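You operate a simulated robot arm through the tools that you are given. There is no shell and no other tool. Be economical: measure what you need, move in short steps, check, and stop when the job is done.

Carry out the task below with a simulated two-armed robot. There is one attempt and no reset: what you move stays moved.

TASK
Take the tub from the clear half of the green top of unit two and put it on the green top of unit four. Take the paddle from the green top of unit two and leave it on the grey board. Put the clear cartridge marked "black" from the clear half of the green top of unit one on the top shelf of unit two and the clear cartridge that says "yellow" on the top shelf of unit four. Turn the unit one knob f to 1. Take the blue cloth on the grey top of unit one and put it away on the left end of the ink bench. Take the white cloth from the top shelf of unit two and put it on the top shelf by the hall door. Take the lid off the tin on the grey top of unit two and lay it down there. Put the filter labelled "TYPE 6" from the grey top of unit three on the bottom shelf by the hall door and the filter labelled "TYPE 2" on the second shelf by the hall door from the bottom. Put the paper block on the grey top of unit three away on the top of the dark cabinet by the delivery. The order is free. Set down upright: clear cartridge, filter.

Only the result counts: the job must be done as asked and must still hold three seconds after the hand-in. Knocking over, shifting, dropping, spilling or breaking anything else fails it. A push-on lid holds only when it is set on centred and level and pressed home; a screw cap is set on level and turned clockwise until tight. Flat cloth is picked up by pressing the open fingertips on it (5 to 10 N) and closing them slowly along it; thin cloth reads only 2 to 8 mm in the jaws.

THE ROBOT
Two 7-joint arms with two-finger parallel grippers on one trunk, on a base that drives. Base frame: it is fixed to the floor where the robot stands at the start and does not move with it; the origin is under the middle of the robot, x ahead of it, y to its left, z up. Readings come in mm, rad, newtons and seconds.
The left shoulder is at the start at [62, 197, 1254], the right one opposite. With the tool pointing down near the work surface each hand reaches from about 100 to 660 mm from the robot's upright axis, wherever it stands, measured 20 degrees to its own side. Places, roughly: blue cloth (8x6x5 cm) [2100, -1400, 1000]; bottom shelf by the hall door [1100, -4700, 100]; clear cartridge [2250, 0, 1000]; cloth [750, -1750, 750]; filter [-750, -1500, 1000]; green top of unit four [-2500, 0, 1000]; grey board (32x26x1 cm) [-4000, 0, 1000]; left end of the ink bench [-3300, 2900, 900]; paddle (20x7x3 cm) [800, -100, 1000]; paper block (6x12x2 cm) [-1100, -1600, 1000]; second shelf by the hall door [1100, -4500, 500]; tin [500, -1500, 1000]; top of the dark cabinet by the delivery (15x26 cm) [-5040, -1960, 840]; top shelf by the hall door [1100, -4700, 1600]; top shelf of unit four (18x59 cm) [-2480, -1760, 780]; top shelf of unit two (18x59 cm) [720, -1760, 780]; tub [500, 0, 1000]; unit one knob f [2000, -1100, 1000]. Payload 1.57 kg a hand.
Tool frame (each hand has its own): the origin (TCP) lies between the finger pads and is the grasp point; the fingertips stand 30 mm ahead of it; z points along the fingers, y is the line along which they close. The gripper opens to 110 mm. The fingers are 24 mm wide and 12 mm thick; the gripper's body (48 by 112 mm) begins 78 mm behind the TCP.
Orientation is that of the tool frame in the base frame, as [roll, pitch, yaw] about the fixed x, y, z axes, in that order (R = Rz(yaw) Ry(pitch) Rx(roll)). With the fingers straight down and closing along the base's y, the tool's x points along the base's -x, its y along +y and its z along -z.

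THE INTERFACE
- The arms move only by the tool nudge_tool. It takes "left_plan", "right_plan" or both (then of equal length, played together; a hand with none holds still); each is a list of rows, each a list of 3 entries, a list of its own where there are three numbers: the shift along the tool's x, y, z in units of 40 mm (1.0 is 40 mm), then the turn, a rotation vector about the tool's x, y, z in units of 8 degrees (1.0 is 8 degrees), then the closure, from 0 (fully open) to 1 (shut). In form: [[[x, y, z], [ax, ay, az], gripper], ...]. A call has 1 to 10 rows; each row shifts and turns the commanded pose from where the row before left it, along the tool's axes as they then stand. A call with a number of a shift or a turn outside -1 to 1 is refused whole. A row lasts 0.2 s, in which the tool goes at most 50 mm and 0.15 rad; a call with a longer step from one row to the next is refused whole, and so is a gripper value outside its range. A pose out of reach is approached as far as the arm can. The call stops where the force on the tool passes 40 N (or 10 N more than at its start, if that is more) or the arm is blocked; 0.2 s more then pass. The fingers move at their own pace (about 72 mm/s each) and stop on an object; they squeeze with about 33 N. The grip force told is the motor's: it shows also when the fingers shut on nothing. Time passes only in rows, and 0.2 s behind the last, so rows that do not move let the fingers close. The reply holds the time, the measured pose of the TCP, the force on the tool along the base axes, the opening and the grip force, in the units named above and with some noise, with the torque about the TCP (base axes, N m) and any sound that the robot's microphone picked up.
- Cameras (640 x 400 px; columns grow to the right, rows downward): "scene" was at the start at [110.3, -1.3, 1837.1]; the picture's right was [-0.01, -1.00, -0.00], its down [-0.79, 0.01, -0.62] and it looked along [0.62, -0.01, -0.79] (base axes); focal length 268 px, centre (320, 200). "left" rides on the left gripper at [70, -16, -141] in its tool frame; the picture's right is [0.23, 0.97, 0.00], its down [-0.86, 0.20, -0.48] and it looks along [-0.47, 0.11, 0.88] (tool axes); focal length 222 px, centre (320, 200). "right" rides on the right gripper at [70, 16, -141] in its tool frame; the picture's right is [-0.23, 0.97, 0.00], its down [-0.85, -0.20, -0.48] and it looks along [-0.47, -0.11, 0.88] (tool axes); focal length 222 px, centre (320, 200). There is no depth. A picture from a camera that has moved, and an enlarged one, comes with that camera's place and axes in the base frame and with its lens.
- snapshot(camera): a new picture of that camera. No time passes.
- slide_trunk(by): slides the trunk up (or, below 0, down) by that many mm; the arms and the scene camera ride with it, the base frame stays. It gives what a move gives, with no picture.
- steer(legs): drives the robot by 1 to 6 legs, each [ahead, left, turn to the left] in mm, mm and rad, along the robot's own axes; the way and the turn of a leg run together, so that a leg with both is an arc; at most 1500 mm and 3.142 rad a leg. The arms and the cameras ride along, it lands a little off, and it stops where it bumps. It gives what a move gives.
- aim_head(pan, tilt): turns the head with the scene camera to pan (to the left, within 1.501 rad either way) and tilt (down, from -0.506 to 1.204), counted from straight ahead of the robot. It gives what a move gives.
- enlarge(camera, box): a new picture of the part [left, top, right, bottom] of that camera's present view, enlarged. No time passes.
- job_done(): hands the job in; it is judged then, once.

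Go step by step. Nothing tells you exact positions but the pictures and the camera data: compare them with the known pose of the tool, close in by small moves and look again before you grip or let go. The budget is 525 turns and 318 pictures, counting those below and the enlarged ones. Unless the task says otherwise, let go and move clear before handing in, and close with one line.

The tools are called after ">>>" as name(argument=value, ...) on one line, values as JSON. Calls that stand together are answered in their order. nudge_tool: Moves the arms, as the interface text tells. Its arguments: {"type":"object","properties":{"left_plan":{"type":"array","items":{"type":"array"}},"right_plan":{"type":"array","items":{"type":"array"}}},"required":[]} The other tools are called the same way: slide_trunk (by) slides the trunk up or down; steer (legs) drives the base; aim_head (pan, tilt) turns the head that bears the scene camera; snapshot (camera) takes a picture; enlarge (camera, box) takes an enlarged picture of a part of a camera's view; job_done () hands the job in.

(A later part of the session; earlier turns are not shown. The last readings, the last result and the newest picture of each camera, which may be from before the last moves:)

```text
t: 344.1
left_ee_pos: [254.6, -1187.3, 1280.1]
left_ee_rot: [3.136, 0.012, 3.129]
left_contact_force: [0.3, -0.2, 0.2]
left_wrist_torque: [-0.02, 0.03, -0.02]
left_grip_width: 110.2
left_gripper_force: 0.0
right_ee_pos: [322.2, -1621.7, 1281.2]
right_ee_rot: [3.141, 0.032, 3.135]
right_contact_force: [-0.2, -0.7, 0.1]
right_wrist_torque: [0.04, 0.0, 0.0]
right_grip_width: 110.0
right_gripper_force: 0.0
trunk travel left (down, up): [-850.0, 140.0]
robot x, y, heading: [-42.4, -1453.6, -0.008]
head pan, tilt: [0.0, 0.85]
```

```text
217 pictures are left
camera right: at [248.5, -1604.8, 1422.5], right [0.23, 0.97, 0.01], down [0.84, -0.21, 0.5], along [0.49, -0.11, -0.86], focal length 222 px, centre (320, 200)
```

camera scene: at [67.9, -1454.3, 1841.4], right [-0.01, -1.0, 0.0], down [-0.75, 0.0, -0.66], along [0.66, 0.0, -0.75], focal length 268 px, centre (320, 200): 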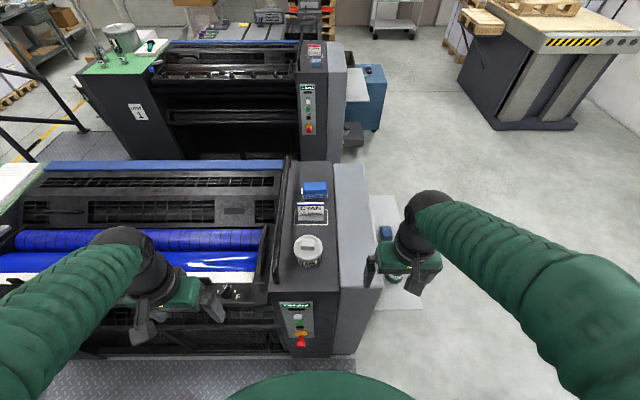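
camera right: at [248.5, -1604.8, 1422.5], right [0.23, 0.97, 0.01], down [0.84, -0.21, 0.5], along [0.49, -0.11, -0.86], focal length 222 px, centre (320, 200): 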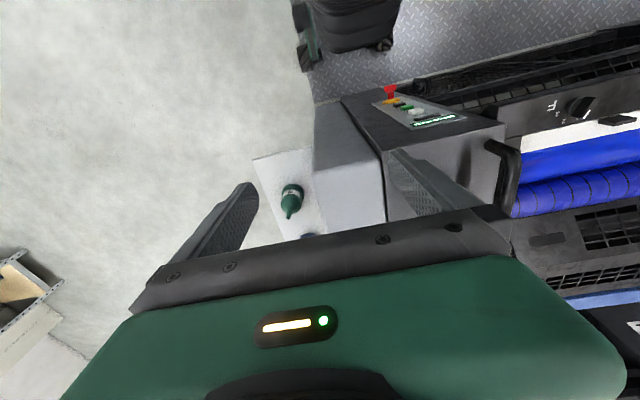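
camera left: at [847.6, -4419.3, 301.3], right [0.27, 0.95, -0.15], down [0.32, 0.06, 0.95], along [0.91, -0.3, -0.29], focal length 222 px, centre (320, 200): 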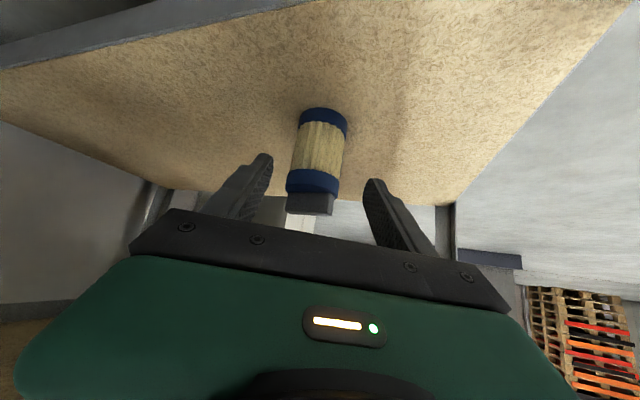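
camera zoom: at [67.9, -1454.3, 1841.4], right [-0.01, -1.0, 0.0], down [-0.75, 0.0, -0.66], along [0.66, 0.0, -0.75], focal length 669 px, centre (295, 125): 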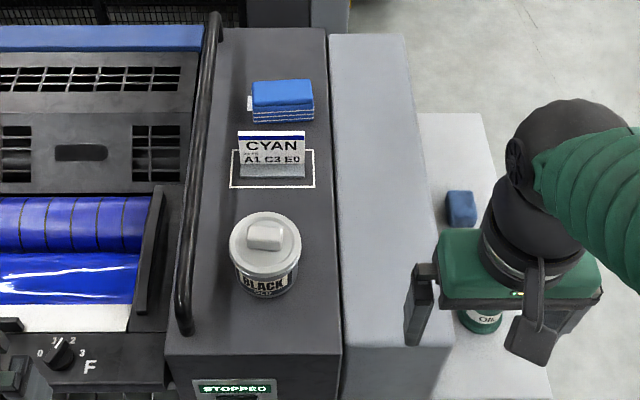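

Tin: lid centre about [530, -1416], lid top z≈1084, with a knob on top. I drive 50 ahead and bring the right hand above the knob.

>>> steer(legs=[[50, 0, 0.008]])

>>> nudge_tool(right_plan=[[[-0.66, 0.85, 0], [0, 0.22, 0], 0.3], [[-0.66, 0.85, 0], [0, 0, 0], 0.3], [[-0.66, 0.85, 0], [0, 0, 0], 0.3], [[-0.66, 0.85, 0.2], [0, 0, 0], 0.3], [[-0.66, 0.85, 0.2], [0, 0, 0], 0.3], [[-0.66, 0.85, 0.2], [0, 0, 0], 0.3], [[0, 0, 0.6], [0, 0, 0], 0.3], [[0, 0, 0.5], [0, 0, 0], 0.3]])

>>> snapshot(camera="right")

>>> enlarge(camera="scene", box=[260, 150, 400, 310])

```text
t: 345.0
left_ee_pos: [289.0, -1184.7, 1284.8]
left_ee_rot: [3.137, 0.023, 3.138]
left_contact_force: [0.3, 0.4, 0.8]
left_wrist_torque: [-0.04, -0.04, -0.01]
left_grip_width: 109.9
left_gripper_force: 0.2
right_ee_pos: [361.8, -1618.8, 1286.4]
right_ee_rot: [3.14, 0.043, -3.141]
right_contact_force: [-0.7, 0.7, 0.7]
right_wrist_torque: [0.0, -0.07, -0.04]
right_grip_width: 109.9
right_gripper_force: 0.0
trunk travel left (down, up): [-850.0, 140.0]
robot x, y, heading: [5.4, -1452.3, -0.001]
head pan, tilt: [0.0, 0.85]
```

```text
t: 346.8
left_ee_pos: [303.3, -1184.9, 1281.5]
left_ee_rot: [3.136, 0.013, 3.138]
left_contact_force: [-0.1, 0.0, -0.3]
left_wrist_torque: [-0.01, 0.04, 0.0]
left_grip_width: 110.1
left_gripper_force: 0.0
right_ee_pos: [534.4, -1414.8, 1214.7]
right_ee_rot: [3.139, 0.002, -3.14]
right_contact_force: [0.1, -0.7, 0.2]
right_wrist_torque: [0.02, 0.0, -0.02]
right_grip_width: 76.9
right_gripper_force: 0.1
trunk travel left (down, up): [-850.0, 140.0]
robot x, y, heading: [4.4, -1452.7, 0.002]
head pan, tilt: [0.0, 0.85]
```

```text
216 pictures are left
camera right: at [463.9, -1397.5, 1357.6], right [0.23, 0.97, 0.0], down [0.85, -0.2, 0.48], along [0.47, -0.11, -0.88], focal length 222 px, centre (320, 200)
```

right: 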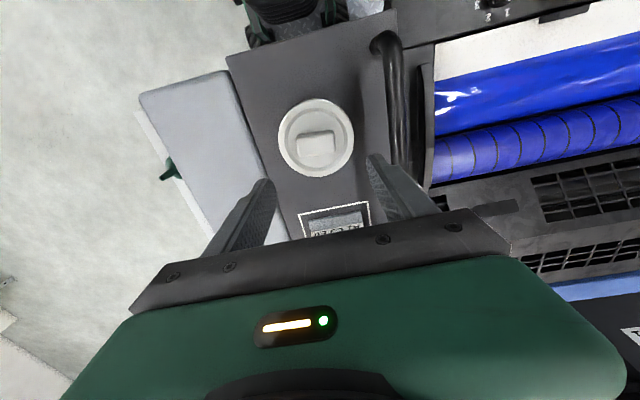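

```text
2.50 times, centred on (330, 230) of scene
camera zoom: at [121.8, -1452.3, 1841.1], right [0.0, -1.0, 0.0], down [-0.75, 0.0, -0.66], along [0.66, 0.0, -0.75], focal length 669 px, centre (295, 125)
```

zoom: 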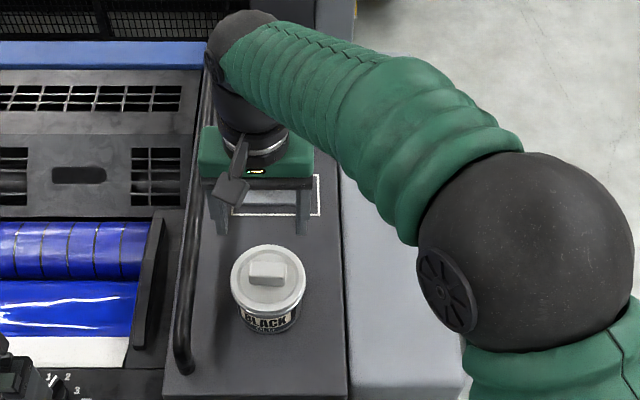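

Knob centre ≈[531, -1417], 46 mm along y. Lower over it gently.

>>> nudge_tool(right_plan=[[[0.05, -0.05, 0.7], [0, 0, 0], 0.3], [[0, 0, 0.7], [0, 0, 0], 0.3], [[0, 0, 0.3], [0, 0, 0], 0.3], [[0, 0, 0.2], [0, 0, 0], 0.3], [[0, 0, 0.15], [0, 0, 0], 0.3], [[0, 0, 0.12], [0, 0, 0], 0.3], [[0, 0, 0.12], [0, 0, 0], 0.3], [[0, 0, 0.12], [0, 0, 0], 0.3]])

>>> snapshot(camera="right")

```text
t: 348.6
left_ee_pos: [301.1, -1182.7, 1281.7]
left_ee_rot: [3.135, 0.015, 3.139]
left_contact_force: [0.2, 0.3, -0.6]
left_wrist_torque: [-0.01, 0.0, 0.01]
left_grip_width: 110.1
left_gripper_force: 0.1
right_ee_pos: [532.8, -1414.0, 1120.1]
right_ee_rot: [3.141, 0.001, -3.139]
right_contact_force: [0.1, 0.1, -0.5]
right_wrist_torque: [-0.01, -0.04, 0.0]
right_grip_width: 77.0
right_gripper_force: 0.1
trunk travel left (down, up): [-850.0, 140.0]
robot x, y, heading: [4.6, -1451.9, 0.002]
head pan, tilt: [0.0, 0.85]
```

```text
214 pictures are left
camera right: at [461.7, -1398.1, 1262.4], right [0.23, 0.97, 0.0], down [0.85, -0.2, 0.48], along [0.47, -0.11, -0.88], focal length 222 px, centre (320, 200)
```

right: 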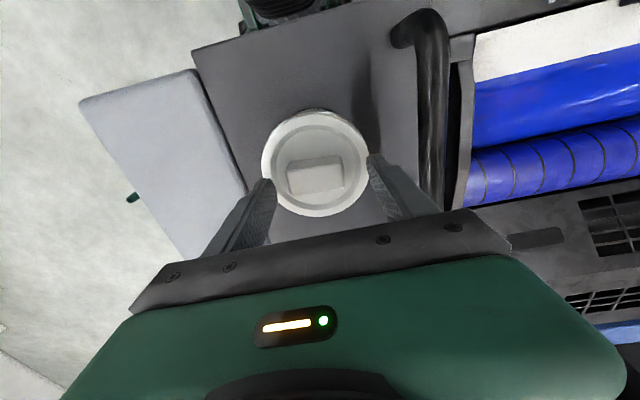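

Centered over the knob; lower to touch the lid.

>>> nudge_tool(right_plan=[[[0, 0, 0.1], [0, 0, 0], 0.3], [[0, 0, 0.1], [0, 0, 0], 0.3], [[0, 0, 0.1], [0, 0, 0], 0.3], [[0, 0, 0.1], [0, 0, 0], 0.3]])

```text
t: 349.8
left_ee_pos: [298.7, -1183.1, 1282.6]
left_ee_rot: [3.136, 0.017, 3.138]
left_contact_force: [0.1, 0.4, -0.3]
left_wrist_torque: [0.02, -0.02, 0.01]
left_grip_width: 109.8
left_gripper_force: 0.0
right_ee_pos: [529.9, -1413.9, 1110.2]
right_ee_rot: [3.138, 0.016, -3.139]
right_contact_force: [-9.7, -1.4, 21.4]
right_wrist_torque: [-0.98, 0.45, -0.38]
right_grip_width: 78.1
right_gripper_force: 0.7
trunk travel left (down, up): [-850.0, 140.0]
robot x, y, heading: [5.6, -1454.0, 0.0]
head pan, tilt: [0.0, 0.85]
stopped in row 4 (right hand): the force on the tool passed its limit at 43 N (the readings are from after the stop); the commanded pose is now the measured one
```

Contact with the lid. Raise 4 mm, close on the knob, then pull up gently.

>>> nudge_tool(right_plan=[[[0, 0, -0.12], [0, 0, 0], 0.3], [[0, 0, 0], [0, 0, 0], 0.7], [[0, 0, 0], [0, 0, 0], 1], [[0, 0, 0], [0, 0, 0], 1], [[0, 0, -0.1], [0, 0, 0], 1], [[0, 0, -0.15], [0, 0, 0], 1], [[0, 0, -0.2], [0, 0, 0], 1], [[0, 0, -0.2], [0, 0, 0], 1], [[0, 0, -0.2], [0, 0, 0], 1]])

>>> snapshot(camera="right")

>>> enlarge(camera="scene", box=[260, 150, 400, 310])

```text
t: 351.8
left_ee_pos: [301.2, -1183.7, 1281.2]
left_ee_rot: [3.136, 0.013, 3.14]
left_contact_force: [-0.3, -0.2, -0.4]
left_wrist_torque: [0.0, -0.03, 0.01]
left_grip_width: 110.3
left_gripper_force: 0.0
right_ee_pos: [533.3, -1414.3, 1145.4]
right_ee_rot: [3.141, 0.011, -3.138]
right_contact_force: [-0.2, -0.1, -0.8]
right_wrist_torque: [0.04, 0.0, 0.01]
right_grip_width: 45.9
right_gripper_force: 33.2
trunk travel left (down, up): [-850.0, 140.0]
robot x, y, heading: [5.0, -1455.5, 0.005]
head pan, tilt: [0.0, 0.85]
heard: snap
```

```text
213 pictures are left
camera right: at [461.7, -1398.9, 1287.8], right [0.22, 0.97, 0.0], down [0.85, -0.2, 0.49], along [0.48, -0.11, -0.87], focal length 222 px, centre (320, 200)
```

right: 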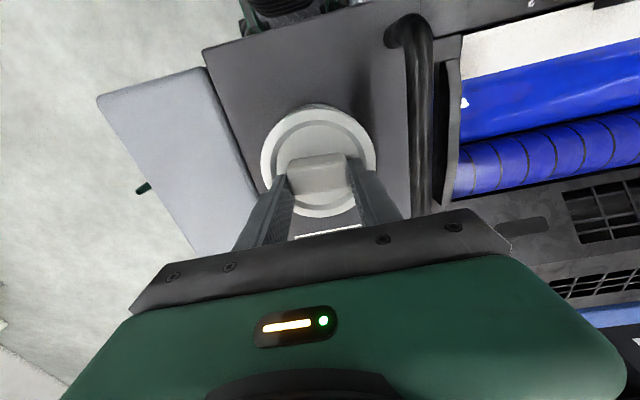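

```text
2.50 times, centred on (330, 230) of scene
camera zoom: at [120.4, -1451.4, 1841.2], right [0.0, -1.0, 0.0], down [-0.75, 0.0, -0.66], along [0.66, 0.0, -0.75], focal length 669 px, centre (295, 125)
```

zoom: 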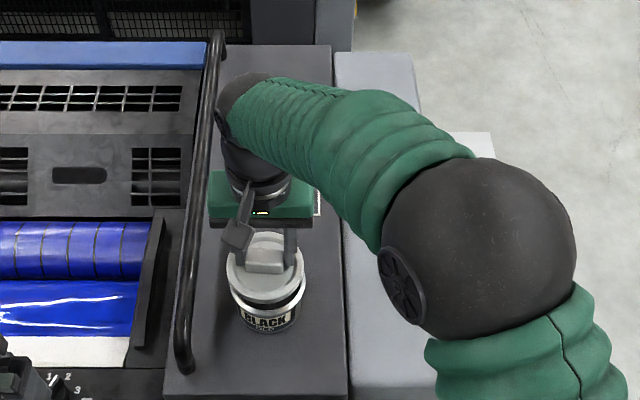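

The lid snapped off; the tin stayed. I move the lid to the free light-grey strip at about [543, -1587] and lower it.

>>> nudge_tool(right_plan=[[[0, 0, -0.7], [0, 0, 0], 1], [[0, 0, -0.7], [0, 0, 0], 1], [[-0.05, -0.86, 0], [0, 0, 0], 1], [[-0.05, -0.86, 0], [0, 0, 0], 1], [[-0.05, -0.86, 0], [0, 0, 0], 1], [[-0.05, -0.86, 0], [0, 0, 0], 1], [[-0.05, -0.86, 0], [0, 0, 0], 1], [[0, 0, 0.9], [0, 0, 0], 1], [[0, 0, 0.9], [0, 0, 0], 1], [[0, 0, 0.8], [0, 0, 0], 1]])

>>> snapshot(camera="right")

>>> enlarge(camera="scene", box=[260, 150, 400, 310])

```text
t: 354.0
left_ee_pos: [302.9, -1184.3, 1280.9]
left_ee_rot: [3.136, 0.011, 3.138]
left_contact_force: [0.0, 0.1, 0.2]
left_wrist_torque: [0.02, -0.02, 0.04]
left_grip_width: 110.1
left_gripper_force: 0.0
right_ee_pos: [546.1, -1586.5, 1096.2]
right_ee_rot: [3.139, 0.009, -3.139]
right_contact_force: [-0.2, -0.6, 0.1]
right_wrist_torque: [0.0, 0.01, 0.05]
right_grip_width: 45.8
right_gripper_force: 32.6
trunk travel left (down, up): [-850.0, 140.0]
robot x, y, heading: [3.7, -1452.2, 0.005]
head pan, tilt: [0.0, 0.85]
```

```text
211 pictures are left
camera right: at [474.0, -1570.6, 1238.0], right [0.22, 0.97, 0.01], down [0.85, -0.2, 0.49], along [0.48, -0.11, -0.87], focal length 222 px, centre (320, 200)
```

right: 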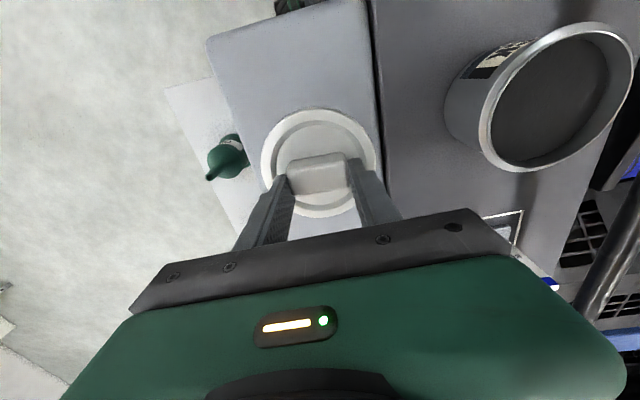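

```text
2.50 times, centred on (330, 230) of scene
camera zoom: at [122.1, -1452.1, 1841.2], right [0.0, -1.0, 0.0], down [-0.75, 0.0, -0.66], along [0.66, 0.0, -0.75], focal length 669 px, centre (295, 125)
```

zoom: 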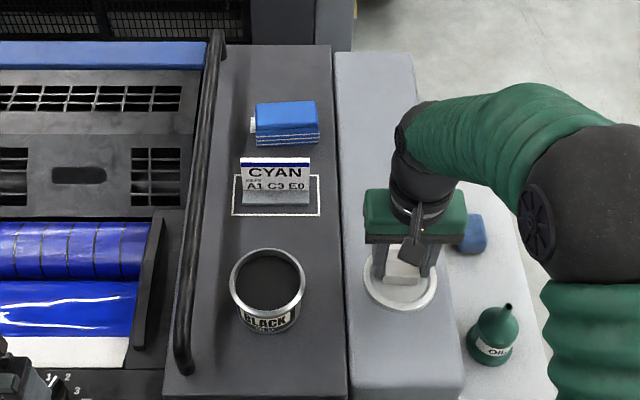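

Centred on the strip. Lower to contact and release.

>>> nudge_tool(right_plan=[[[0, -0.08, 0.6], [0, 0, 0], 1], [[0, 0, 0.4], [0, 0, 0], 1], [[0, 0, 0.15], [0, 0, 0], 1], [[0, 0, 0.12], [0, 0, 0], 1], [[0, 0, 0.12], [0, 0, 0], 1], [[0, 0, 0.12], [0, 0, 0], 1], [[0, 0, 0.12], [0, 0, 0], 1], [[0, 0, 0.12], [0, 0, 0], 1]])

```text
t: 355.7
left_ee_pos: [298.4, -1183.7, 1282.7]
left_ee_rot: [3.136, 0.018, 3.138]
left_contact_force: [-0.2, -0.5, 0.0]
left_wrist_torque: [0.03, 0.02, -0.02]
left_grip_width: 109.8
left_gripper_force: 0.2
right_ee_pos: [546.0, -1588.7, 1038.4]
right_ee_rot: [3.139, 0.024, -3.139]
right_contact_force: [-11.1, -0.1, 27.1]
right_wrist_torque: [0.07, 0.68, -0.05]
right_grip_width: 45.5
right_gripper_force: 33.5
trunk travel left (down, up): [-850.0, 140.0]
robot x, y, heading: [6.8, -1455.2, -0.001]
head pan, tilt: [0.0, 0.85]
stopped in row 8 (right hand): the force on the tool passed its limit at 48 N (the readings are from after the stop); the commanded pose is now the measured one
```

>>> nudge_tool(right_plan=[[[0, 0, -0.05], [0, 0, 0], 0.5], [[0, 0, -0.05], [0, 0, 0], 0.35], [[0, 0, -0.1], [0, 0, 0], 0.35], [[0, 0, -0.6], [0, 0, 0], 0.35], [[0, 0, -0.9], [0, 0, 0], 0.35], [[0, 0, -0.9], [0, 0, 0], 0.35], [[0, 0, -0.9], [0, 0, 0], 0.35], [[0, 0, -0.9], [0, 0, 0], 0], [[0.9, 0, -0.5], [0, 0, 0], 0], [[0.9, 0, 0], [0, 0, 0], 0]])

>>> enlarge(camera="scene", box=[260, 150, 400, 310])

```text
t: 357.9
left_ee_pos: [299.1, -1184.8, 1281.8]
left_ee_rot: [3.136, 0.017, 3.139]
left_contact_force: [0.1, -0.1, 0.1]
left_wrist_torque: [-0.01, 0.01, 0.0]
left_grip_width: 109.9
left_gripper_force: 0.0
right_ee_pos: [471.6, -1590.1, 1231.5]
right_ee_rot: [3.139, 0.026, -3.139]
right_contact_force: [0.0, 0.1, 0.4]
right_wrist_torque: [0.0, -0.03, 0.0]
right_grip_width: 110.0
right_gripper_force: 0.2
trunk travel left (down, up): [-850.0, 140.0]
robot x, y, heading: [5.8, -1453.8, 0.004]
head pan, tilt: [0.0, 0.85]
```

```text
2.50 times, centred on (330, 230) of scene
camera zoom: at [116.2, -1452.5, 1841.5], right [0.0, -1.0, 0.0], down [-0.75, 0.0, -0.66], along [0.66, 0.0, -0.75], focal length 669 px, centre (295, 125)
```

zoom: 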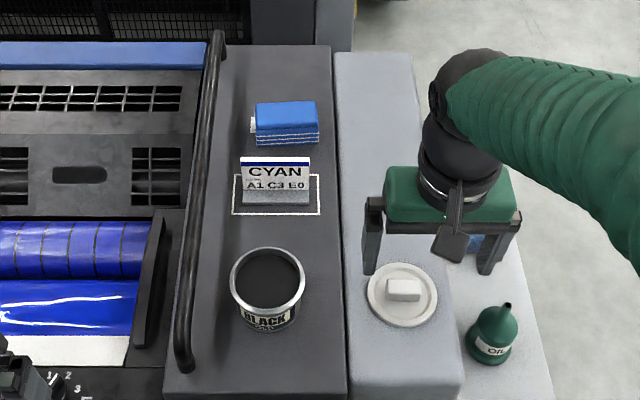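

Lid lies on the grey top, tin undisturbed. Now to gap one-two: out to -y, along, and in again.

>>> steer(legs=[[-130, 0, 0], [0, -1050, 0], [1450, 0, 0], [170, 0, 0], [0, 1000, 0]])

>>> snapshot(camera="scene")

```text
t: 376.6
left_ee_pos: [1836.8, -1335.5, 1283.1]
left_ee_rot: [3.133, 0.014, 3.101]
left_contact_force: [-0.1, -0.5, -0.1]
left_wrist_torque: [0.02, -0.02, 0.0]
left_grip_width: 109.8
left_gripper_force: 0.1
right_ee_pos: [1992.5, -1748.6, 1229.0]
right_ee_rot: [3.134, 0.022, 3.104]
right_contact_force: [-0.3, -1.1, -0.2]
right_wrist_torque: [0.08, 0.04, -0.03]
right_grip_width: 109.9
right_gripper_force: 0.1
trunk travel left (down, up): [-850.0, 140.0]
robot x, y, heading: [1531.4, -1589.7, -0.04]
head pan, tilt: [0.0, 0.85]
```

```text
208 pictures are left
camera scene: at [1644.6, -1598.5, 1841.2], right [-0.04, -1.0, 0.0], down [-0.75, 0.03, -0.66], along [0.66, -0.02, -0.75], focal length 268 px, centre (320, 200)
```

scene: 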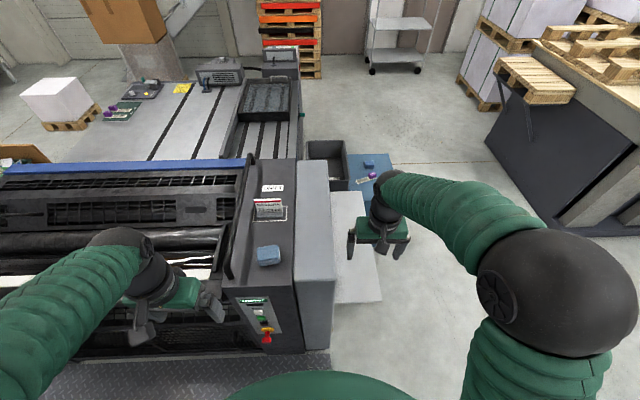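

Blue cloth at about [2119, -1433]. I strafe left to bring knob F in front of the left hand.

>>> steer(legs=[[0, 250, 0.04]])

>>> snapshot(camera="scene")

>>> snapshot(camera="left")

```text
t: 378.4
left_ee_pos: [1830.9, -1073.1, 1282.7]
left_ee_rot: [3.131, 0.013, 3.137]
left_contact_force: [-0.5, 0.1, 0.1]
left_wrist_torque: [0.0, -0.01, 0.01]
left_grip_width: 109.9
left_gripper_force: 0.0
right_ee_pos: [2003.3, -1480.4, 1230.8]
right_ee_rot: [3.135, 0.024, -3.139]
right_contact_force: [0.7, 0.7, -0.4]
right_wrist_torque: [0.0, -0.01, -0.02]
right_grip_width: 110.0
right_gripper_force: 0.0
trunk travel left (down, up): [-850.0, 140.0]
robot x, y, heading: [1538.9, -1334.7, -0.002]
head pan, tilt: [0.0, 0.85]
```

```text
207 pictures are left
camera scene: at [1649.1, -1342.2, 1841.3], right [0.0, -1.0, 0.0], down [-0.75, 0.0, -0.66], along [0.66, 0.0, -0.75], focal length 268 px, centre (320, 200)
```

scene: 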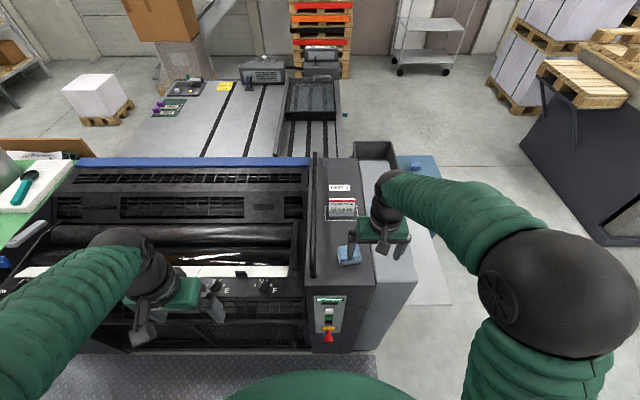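

```text
206 pictures are left
camera left: at [1759.1, -1089.5, 1424.1], right [-0.22, 0.97, 0.01], down [0.85, 0.19, 0.49], along [0.48, 0.12, -0.87], focal length 222 px, centre (320, 200)
```

left: 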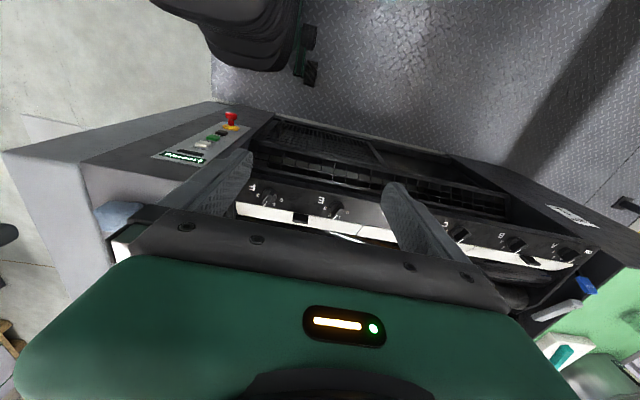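

>>> enlarge(camera="scene", box=[200, 260, 310, 310])

>>> enlarge(camera="left", box=[230, 170, 370, 250])

```text
5.82 times, centred on (255, 285) of scene
camera zoom: at [1649.1, -1342.2, 1841.3], right [0.0, -1.0, 0.0], down [-0.75, 0.0, -0.66], along [0.66, 0.0, -0.75], focal length 1557 px, centre (698, -294)
```

zoom: 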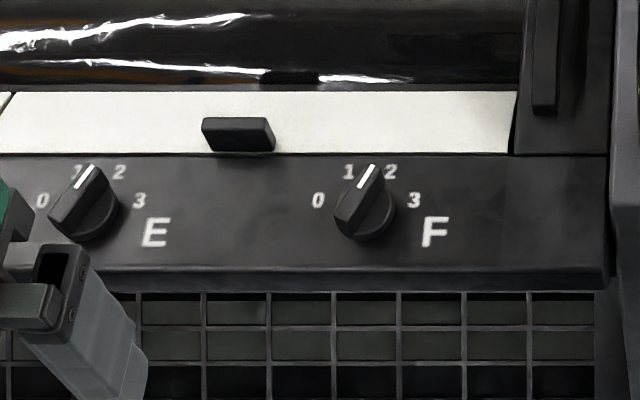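

```text
4.57 times, centred on (300, 210) of left
camera zoom: at [1759.1, -1089.5, 1424.1], right [-0.22, 0.97, 0.01], down [0.85, 0.19, 0.49], along [0.48, 0.12, -0.87], focal length 1015 px, centre (411, 154)
```

zoom: 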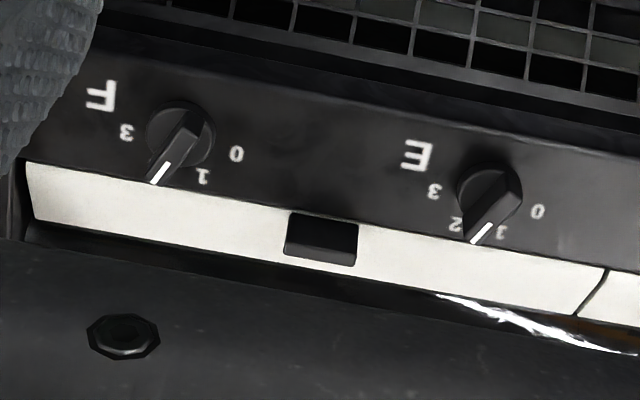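

Knob F seems to point near 2; it stands at about [2031, -1145, 957]. I bring the left camera over it for a clear reading.

>>> nudge_tool(left_plan=[[[-0.54, -0.37, 0.85], [0, 0, 0], 0.5], [[-0.54, -0.37, 0.85], [0, 0, 0], 0.5], [[-0.54, -0.37, 0.85], [0, 0, 0], 0.5], [[-0.54, -0.37, 0.85], [0, 0, 0], 0.5], [[-0.54, -0.37, 0.85], [0, 0, 0], 0.5], [[-0.54, -0.37, 0.4], [0, 0, 0], 0.5]])

>>> snapshot(camera="left")

```text
t: 379.9
left_ee_pos: [1964.3, -1151.5, 1094.6]
left_ee_rot: [3.137, 0.014, 3.139]
left_contact_force: [-0.6, 0.0, 0.4]
left_wrist_torque: [0.01, 0.02, 0.01]
left_grip_width: 55.1
left_gripper_force: 0.1
right_ee_pos: [2004.4, -1472.2, 1230.9]
right_ee_rot: [3.139, 0.022, 3.14]
right_contact_force: [0.5, 0.2, 0.3]
right_wrist_torque: [-0.02, -0.03, 0.03]
right_grip_width: 110.5
right_gripper_force: 0.1
trunk travel left (down, up): [-850.0, 140.0]
robot x, y, heading: [1538.5, -1331.3, -0.002]
head pan, tilt: [0.0, 0.85]
```

```text
203 pictures are left
camera left: at [1891.6, -1168.3, 1236.6], right [-0.22, 0.97, 0.0], down [0.85, 0.19, 0.49], along [0.48, 0.11, -0.87], focal length 222 px, centre (320, 200)
```

left: 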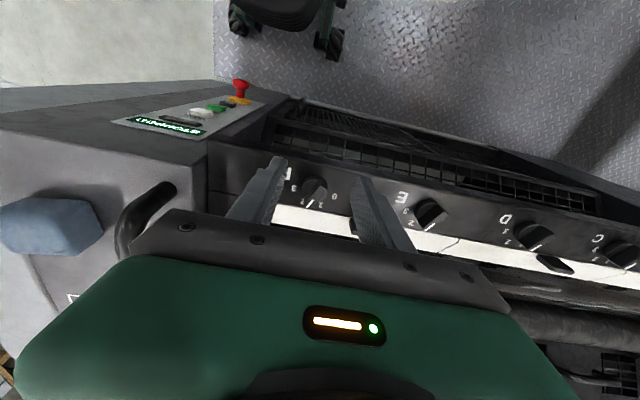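

>>> enlarge(camera="left", box=[285, 165, 355, 215])

>>> enlarge(camera="left", box=[380, 180, 560, 270])

```text
8.00 times, centred on (320, 190) of left
camera zoom: at [1891.6, -1168.3, 1236.6], right [-0.22, 0.97, 0.0], down [0.85, 0.19, 0.49], along [0.48, 0.11, -0.87], focal length 1777 px, centre (320, 280)
```

zoom: 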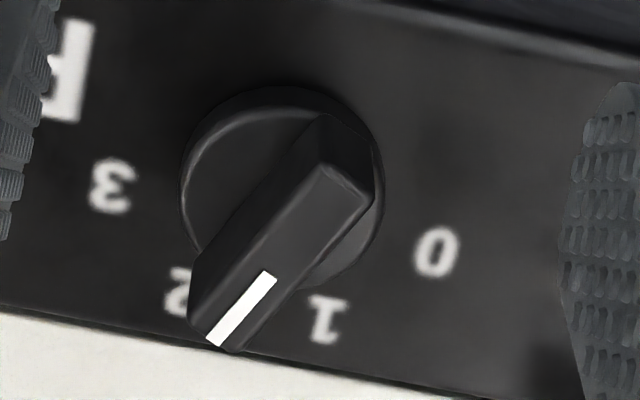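

```text
3.56 times, centred on (470, 225) of left
camera zoom: at [1891.6, -1168.3, 1236.6], right [-0.22, 0.97, 0.0], down [0.85, 0.19, 0.49], along [0.48, 0.11, -0.87], focal length 790 px, centre (-213, 111)
```

zoom: 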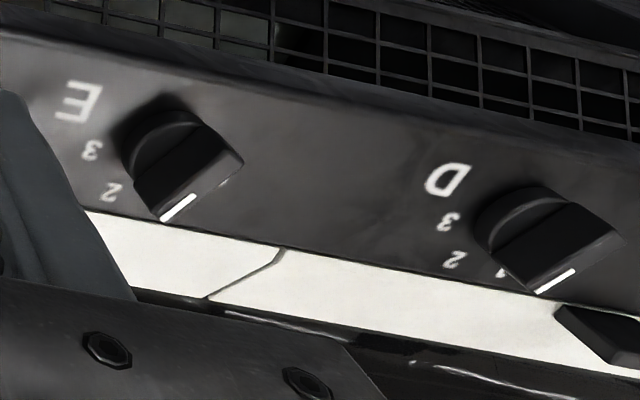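

F points at 2; positions are ~51° apart, so I must turn it ~51° counter-clockwise (toward +y). Knob axis ≈[2034.6, -1142], bar direction -26°. I move over it with fingers across the bar.

>>> nudge_tool(left_plan=[[[-0.88, 0.12, 0.5], [0, 0.1, 0], 0.5], [[-0.88, 0.12, 0.5], [0, 0, 0], 0.5], [[0, 0, 0.2], [0, 0, 0.81], 0.5], [[0, 0, 0.2], [0, 0, 0.81], 0.5], [[0, 0, 0.2], [0, 0, 0.81], 0.5], [[0, 0, 0.2], [0, 0, 0.81], 0.5]])

>>> snapshot(camera="left")

>>> enlarge(camera="scene", box=[200, 230, 330, 320])

```text
t: 381.2
left_ee_pos: [2034.2, -1146.8, 1025.5]
left_ee_rot: [3.137, -0.003, 2.683]
left_contact_force: [-0.8, 0.1, 0.0]
left_wrist_torque: [0.03, 0.03, 0.03]
left_grip_width: 54.9
left_gripper_force: 0.0
right_ee_pos: [2002.6, -1475.0, 1230.6]
right_ee_rot: [3.139, 0.024, 3.141]
right_contact_force: [0.7, -0.2, -0.2]
right_wrist_torque: [0.02, -0.01, 0.0]
right_grip_width: 110.1
right_gripper_force: 0.0
trunk travel left (down, up): [-850.0, 140.0]
robot x, y, heading: [1538.1, -1337.7, 0.001]
head pan, tilt: [0.0, 0.85]
```

```text
200 pictures are left
camera left: at [1964.3, -1129.3, 1167.3], right [0.23, 0.97, 0.01], down [0.85, -0.2, 0.48], along [0.47, -0.1, -0.88], focal length 222 px, centre (320, 200)
```

left: 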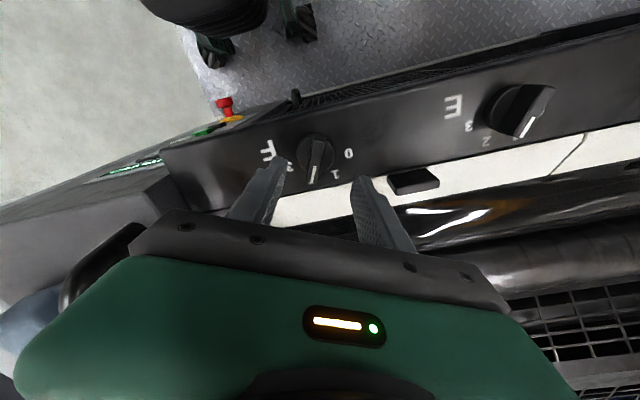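

```text
4.44 times, centred on (265, 275) of scene
camera zoom: at [1653.0, -1334.2, 1841.0], right [0.0, -1.0, 0.0], down [-0.75, 0.0, -0.66], along [0.66, 0.0, -0.75], focal length 1190 px, centre (564, -133)
```

zoom: 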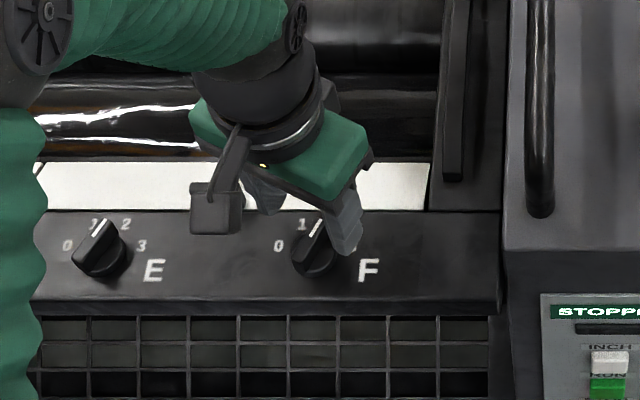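

>>> enlarge(camera="left", box=[280, 125, 360, 195])

```text
5.71 times, centred on (320, 160) of left
camera zoom: at [1964.3, -1129.3, 1167.3], right [0.23, 0.97, 0.01], down [0.85, -0.2, 0.48], along [0.47, -0.1, -0.88], focal length 1269 px, centre (320, 429)
```

zoom: 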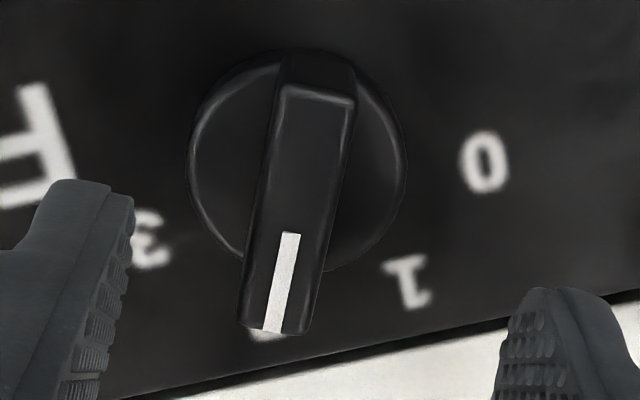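

Refined: knob axis [2022, -1145], disc top z≈971, bar top z≈992, steps ≈49°. Correct position, lower over the bar and close.

>>> nudge_tool(left_plan=[[[0.29, -0.09, 0], [0, 0, 0], 0.5], [[0, 0, 0.25], [0, 0, -0.2], 0.5], [[0, 0, 0.2], [0, 0, 0], 0.5], [[0, 0, 0], [0, 0, 0], 0.75], [[0, 0, 0], [0, 0, 0], 0.9], [[0, 0, 0], [0, 0, 0], 1], [[0, 0, 0], [0, 0, 0], 1]])

>>> snapshot(camera="left")

```text
t: 382.9
left_ee_pos: [2020.4, -1146.1, 1010.2]
left_ee_rot: [3.136, -0.003, 2.713]
left_contact_force: [-5.0, -10.1, -7.6]
left_wrist_torque: [-0.46, 0.45, -0.01]
left_grip_width: 33.1
left_gripper_force: 41.4
right_ee_pos: [2001.0, -1477.1, 1230.4]
right_ee_rot: [3.135, 0.022, 3.141]
right_contact_force: [0.4, -0.3, -0.4]
right_wrist_torque: [-0.02, 0.01, 0.0]
right_grip_width: 110.0
right_gripper_force: 0.0
trunk travel left (down, up): [-850.0, 140.0]
robot x, y, heading: [1536.3, -1335.2, 0.002]
head pan, tilt: [0.0, 0.85]
```

```text
197 pictures are left
camera left: at [1950.4, -1132.0, 1150.7], right [0.2, 0.98, 0.01], down [0.86, -0.18, 0.48], along [0.47, -0.09, -0.88], focal length 222 px, centre (320, 200)
```

left: 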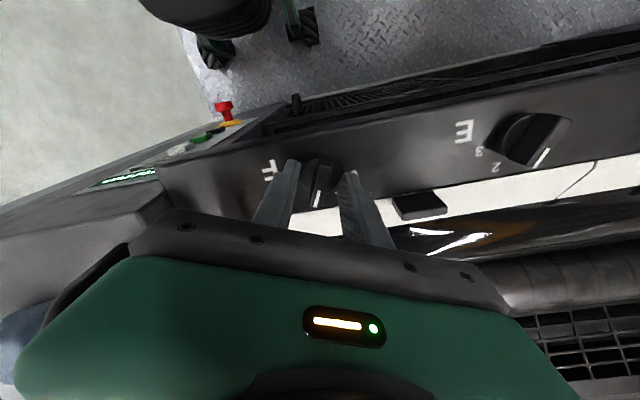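

The fingers hold the disc (33 mm), not the bar. I open, raise 12 mm and close again.

>>> nudge_tool(left_plan=[[[0, 0, 0], [0, 0, 0], 0.6], [[0, 0, -0.3], [0, 0, 0], 0.6], [[0, 0, 0], [0, 0, 0], 0.8], [[0, 0, 0], [0, 0, 0], 0.95], [[0, 0, 0], [0, 0, 0], 1], [[0, 0, 0], [0, 0, 0], 1]])

>>> enlarge(camera="left", box=[240, 125, 400, 225])

```text
t: 384.2
left_ee_pos: [2020.3, -1146.3, 1020.5]
left_ee_rot: [3.133, -0.004, 2.714]
left_contact_force: [-7.1, -8.3, -1.6]
left_wrist_torque: [-0.2, 0.73, -0.01]
left_grip_width: 11.2
left_gripper_force: 28.8
right_ee_pos: [2000.7, -1477.2, 1229.8]
right_ee_rot: [3.136, 0.024, -3.141]
right_contact_force: [-0.2, -0.2, -0.3]
right_wrist_torque: [0.04, -0.01, 0.02]
right_grip_width: 109.9
right_gripper_force: 0.1
trunk travel left (down, up): [-850.0, 140.0]
robot x, y, heading: [1539.7, -1335.1, -0.004]
head pan, tilt: [0.0, 0.85]
```

```text
4.00 times, centred on (320, 175) of left
camera zoom: at [1950.3, -1132.1, 1163.3], right [0.2, 0.98, 0.01], down [0.86, -0.18, 0.48], along [0.47, -0.09, -0.88], focal length 888 px, centre (320, 300)
```

zoom: 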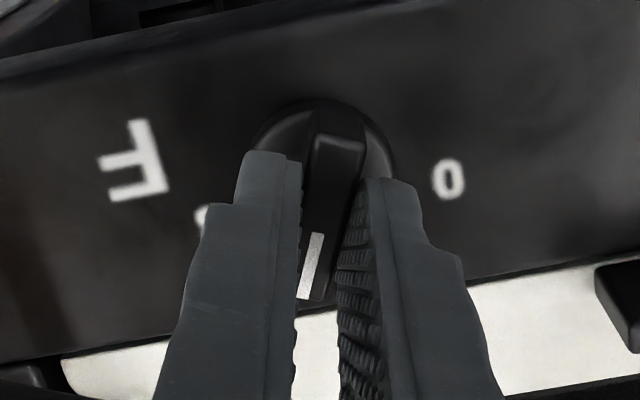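

On the bar now (11 mm). Turn 49° counter-clockwise.

>>> nudge_tool(left_plan=[[[0, 0, 0], [0, 0, -0.8], 1], [[0, 0, 0], [0, 0, -0.8], 1], [[0, 0, 0], [0, 0, -0.8], 1], [[0, 0, 0], [0, 0, -0.8], 1], [[0, 0, 0], [0, 0, -0.8], 1], [[0, 0, 0], [0, 0, -0.8], 1], [[0, 0, 0], [0, 0, -0.8], 1], [[0, 0, 0], [0, 0, -0.5], 1], [[0, 0, 0], [0, 0, 0], 1]])

>>> enlarge(camera="left", box=[240, 125, 400, 225])

>>> enlarge(camera="scene", box=[200, 230, 330, 320])

```text
t: 386.2
left_ee_pos: [2020.4, -1145.1, 1021.9]
left_ee_rot: [3.134, 0.004, -2.715]
left_contact_force: [-10.6, -7.6, -7.8]
left_wrist_torque: [-0.47, 0.52, 0.05]
left_grip_width: 10.8
left_gripper_force: 28.2
right_ee_pos: [1999.9, -1475.6, 1230.5]
right_ee_rot: [3.137, 0.025, 3.141]
right_contact_force: [0.6, 0.3, -1.0]
right_wrist_torque: [-0.03, 0.03, 0.01]
right_grip_width: 110.1
right_gripper_force: 0.2
trunk travel left (down, up): [-850.0, 140.0]
robot x, y, heading: [1535.0, -1332.8, -0.001]
head pan, tilt: [0.0, 0.85]
```

```text
4.00 times, centred on (320, 175) of left
camera zoom: at [1963.5, -1189.5, 1162.8], right [-0.61, 0.79, 0.01], down [0.7, 0.53, 0.48], along [0.38, 0.3, -0.88], focal length 888 px, centre (320, 300)
```

zoom: 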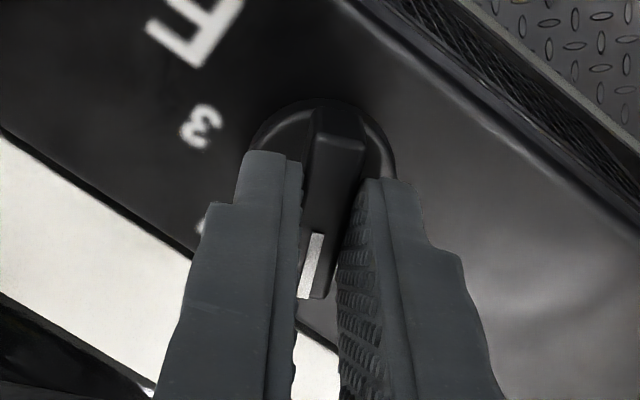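

```text
4.44 times, centred on (265, 275) of scene
camera zoom: at [1649.3, -1337.1, 1841.2], right [0.0, -1.0, 0.0], down [-0.75, 0.0, -0.66], along [0.66, 0.0, -0.75], focal length 1190 px, centre (564, -133)
```

zoom: 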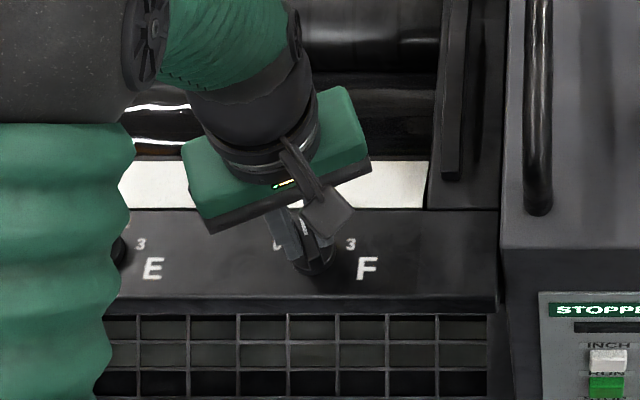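

Turned 49°. Release, rise and check the pointer.

>>> nudge_tool(left_plan=[[[0, 0, 0], [0, 0, 0], 0.7], [[0, 0, 0], [0, 0, 0], 0.6], [[0, 0, -0.5], [0, 0, 0], 0.5], [[0, 0, -0.9], [0, 0, 0], 0.5], [[0, 0, 0], [0, 0, 0.76], 0.5], [[0, 0, 0], [0, 0, 0.76], 0.5], [[0, 0, 0], [0, 0, 0.76], 0.5], [[0.6, 0, 0], [0, 0, 0.76], 0.5], [[0.9, 0, 0], [0, 0, 0], 0.5]])

>>> enlarge(camera="left", box=[270, 150, 380, 230])

```text
t: 388.2
left_ee_pos: [1960.9, -1146.7, 1076.0]
left_ee_rot: [3.135, 0.004, 3.139]
left_contact_force: [-0.3, -0.6, 1.0]
left_wrist_torque: [-0.03, -0.03, -0.03]
left_grip_width: 55.0
left_gripper_force: 0.1
right_ee_pos: [2000.9, -1474.9, 1232.3]
right_ee_rot: [3.14, 0.023, 3.141]
right_contact_force: [-0.5, 0.0, 0.4]
right_wrist_torque: [0.05, 0.0, 0.02]
right_grip_width: 110.0
right_gripper_force: 0.0
trunk travel left (down, up): [-850.0, 140.0]
robot x, y, heading: [1535.9, -1333.1, 0.003]
head pan, tilt: [0.0, 0.85]
```

```text
5.00 times, centred on (325, 190) of left
camera zoom: at [1890.1, -1162.5, 1218.1], right [-0.22, 0.97, 0.01], down [0.85, 0.19, 0.48], along [0.47, 0.11, -0.88], focal length 1111 px, centre (295, 250)
```

zoom: 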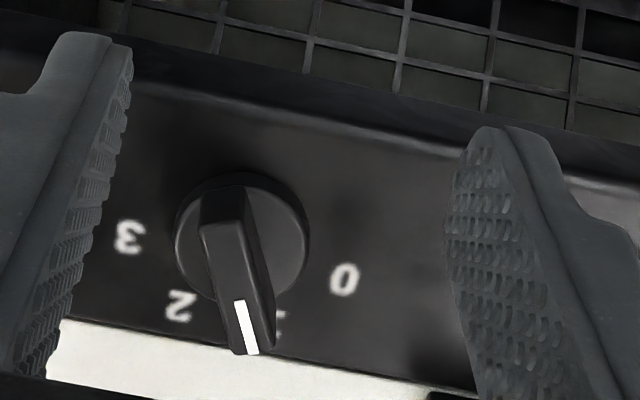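

Knob F now points at 1. Raise the left hand and strafe to the green top of unit one.

>>> nudge_tool(left_plan=[[[0.5, 0, -0.8], [0, 0, 0], 0], [[0.5, 0.3, -0.8], [0, 0, 0], 0], [[0.5, 0.3, -0.8], [0, 0, 0], 0], [[0.5, 0.3, -0.8], [0, 0, 0], 0], [[0.5, 0, -0.9], [0, 0, 0], 0]])

>>> steer(legs=[[0, 1300, 0]])

>>> snapshot(camera="scene")

>>> enlarge(camera="scene", box=[220, 120, 420, 320])

```text
t: 389.4
left_ee_pos: [1859.0, -1110.9, 1243.0]
left_ee_rot: [3.136, 0.004, 3.14]
left_contact_force: [0.2, 0.6, -0.3]
left_wrist_torque: [-0.02, -0.02, 0.0]
left_grip_width: 109.8
left_gripper_force: 0.0
right_ee_pos: [1999.0, -1473.7, 1232.5]
right_ee_rot: [3.139, 0.026, -3.141]
right_contact_force: [-1.6, 0.2, 0.0]
right_wrist_torque: [0.01, 0.02, 0.03]
right_grip_width: 110.3
right_gripper_force: 0.0
trunk travel left (down, up): [-850.0, 140.0]
robot x, y, heading: [1534.6, -1337.4, -0.0]
head pan, tilt: [0.0, 0.85]
```

```text
t: 396.0
left_ee_pos: [1853.4, 184.4, 1241.1]
left_ee_rot: [3.134, 0.002, -3.135]
left_contact_force: [-0.2, -0.1, 0.4]
left_wrist_torque: [0.0, 0.02, 0.01]
left_grip_width: 110.2
left_gripper_force: 0.1
right_ee_pos: [1995.9, -177.0, 1231.3]
right_ee_rot: [3.136, 0.022, -3.13]
right_contact_force: [-0.8, 0.5, 0.1]
right_wrist_torque: [-0.02, 0.0, -0.02]
right_grip_width: 109.9
right_gripper_force: 0.0
trunk travel left (down, up): [-850.0, 140.0]
robot x, y, heading: [1527.2, -37.2, 0.012]
head pan, tilt: [0.0, 0.85]
```

```text
192 pictures are left
camera scene: at [1642.8, -42.1, 1841.2], right [0.01, -1.0, 0.0], down [-0.75, -0.01, -0.66], along [0.66, 0.01, -0.75], focal length 268 px, centre (320, 200)
```

scene: 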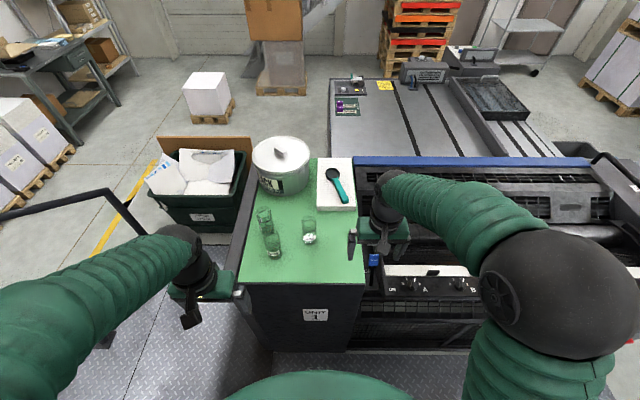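

```text
2.00 times, centred on (320, 220) of scene
camera zoom: at [1642.8, -42.1, 1841.2], right [0.01, -1.0, 0.0], down [-0.75, -0.01, -0.66], along [0.66, 0.01, -0.75], focal length 535 px, centre (320, 160)
```

zoom: 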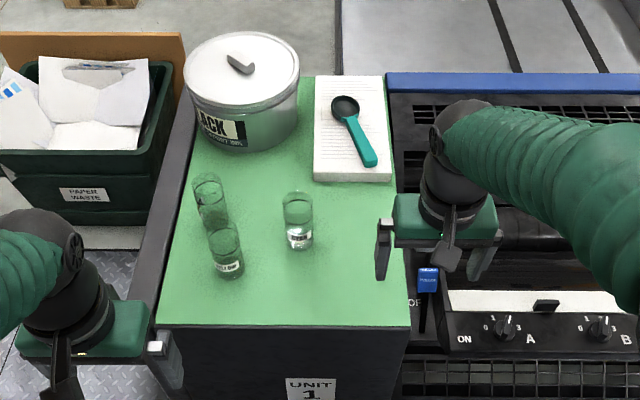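

Three clear cartridges; read their labels.

>>> enlarge(camera="scene", box=[250, 200, 330, 265])

>>> enlarge(camera="scene", box=[255, 225, 325, 262])

```text
6.15 times, centred on (290, 232) of scene
camera zoom: at [1642.8, -42.1, 1841.2], right [0.01, -1.0, 0.0], down [-0.75, -0.01, -0.66], along [0.66, 0.01, -0.75], focal length 1647 px, centre (505, 0)
```

zoom: 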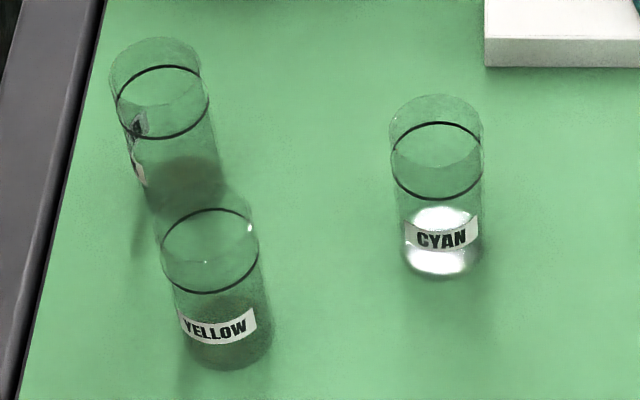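

```text
9.14 times, centred on (290, 244) of scene
camera zoom: at [1642.8, -42.1, 1841.2], right [0.01, -1.0, 0.0], down [-0.75, -0.01, -0.66], along [0.66, 0.01, -0.75], focal length 2447 px, centre (594, -198)
```

zoom: 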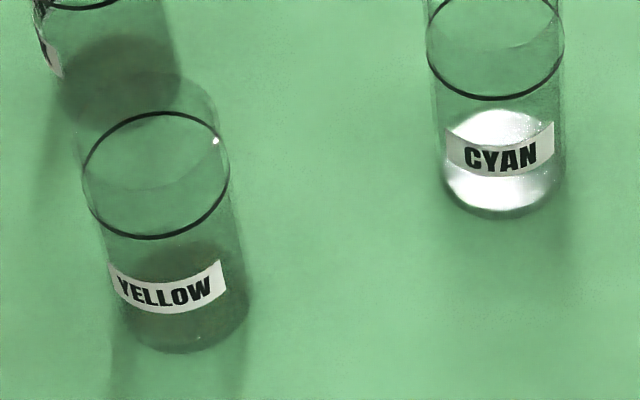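

YELLOW is the near-left one at [2116, 122], CYAN at [2178, 3]; the rear-left one at [2223, 162] should be BLACK. I drive closer and bring the left hand over it, verifying the label by camera.

>>> steer(legs=[[150, 0, -0.012]])

>>> nudge_tool(left_plan=[[[-0.8, 0, 0], [0, 0, 0], 0.1], [[-0.8, 0, 0], [0, 0, 0], 0.1], [[-0.8, 0, 0], [0, 0, 0], 0.1], [[-0.8, 0, 0], [0, 0, 0], 0.1]])

>>> snapshot(camera="left")

>>> snapshot(camera="scene")

```text
t: 397.3
left_ee_pos: [2000.7, 184.4, 1241.8]
left_ee_rot: [3.135, 0.007, 3.136]
left_contact_force: [0.0, 0.0, -0.2]
left_wrist_torque: [-0.01, -0.05, 0.0]
left_grip_width: 110.2
left_gripper_force: 0.0
right_ee_pos: [2139.3, -179.1, 1232.6]
right_ee_rot: [3.138, 0.028, 3.138]
right_contact_force: [-0.2, 0.7, 0.4]
right_wrist_torque: [0.0, -0.03, 0.03]
right_grip_width: 109.8
right_gripper_force: 0.0
trunk travel left (down, up): [-850.0, 140.0]
robot x, y, heading: [1679.5, -39.4, -0.001]
head pan, tilt: [0.0, 0.85]
```

```text
t: 398.3
left_ee_pos: [2137.4, 185.1, 1237.2]
left_ee_rot: [3.137, -0.003, 3.137]
left_contact_force: [0.2, 0.8, -0.7]
left_wrist_torque: [-0.02, 0.04, -0.01]
left_grip_width: 99.1
left_gripper_force: 0.0
right_ee_pos: [2146.8, -180.6, 1230.8]
right_ee_rot: [3.138, 0.021, 3.139]
right_contact_force: [0.1, -0.1, 0.6]
right_wrist_torque: [-0.04, 0.01, -0.01]
right_grip_width: 109.9
right_gripper_force: 0.0
trunk travel left (down, up): [-850.0, 140.0]
robot x, y, heading: [1681.3, -40.0, -0.0]
head pan, tilt: [0.0, 0.85]
```

```text
188 pictures are left
camera left: at [2067.3, 168.8, 1380.9], right [-0.22, 0.98, 0.01], down [0.86, 0.19, 0.48], along [0.47, 0.11, -0.88], focal length 222 px, centre (320, 200)
```

left: 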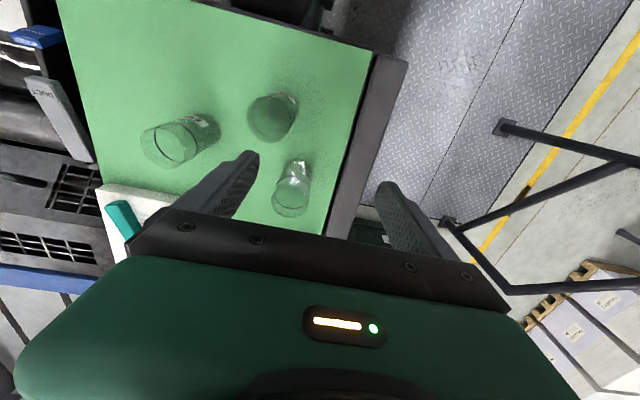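

```text
187 pictures are left
camera scene: at [1797.8, -38.5, 1840.8], right [0.0, -1.0, 0.0], down [-0.75, 0.0, -0.66], along [0.66, 0.0, -0.75], focal length 268 px, centre (320, 200)
```

scene: 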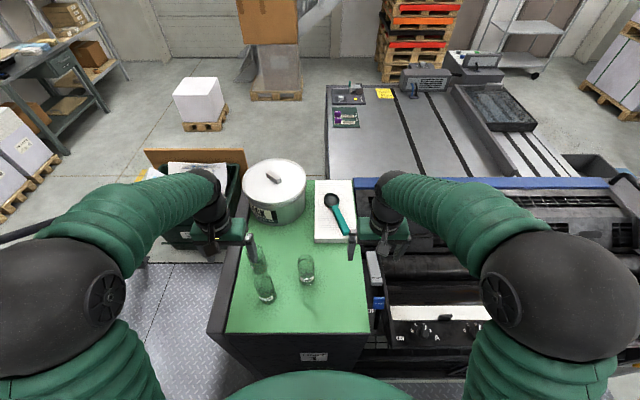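

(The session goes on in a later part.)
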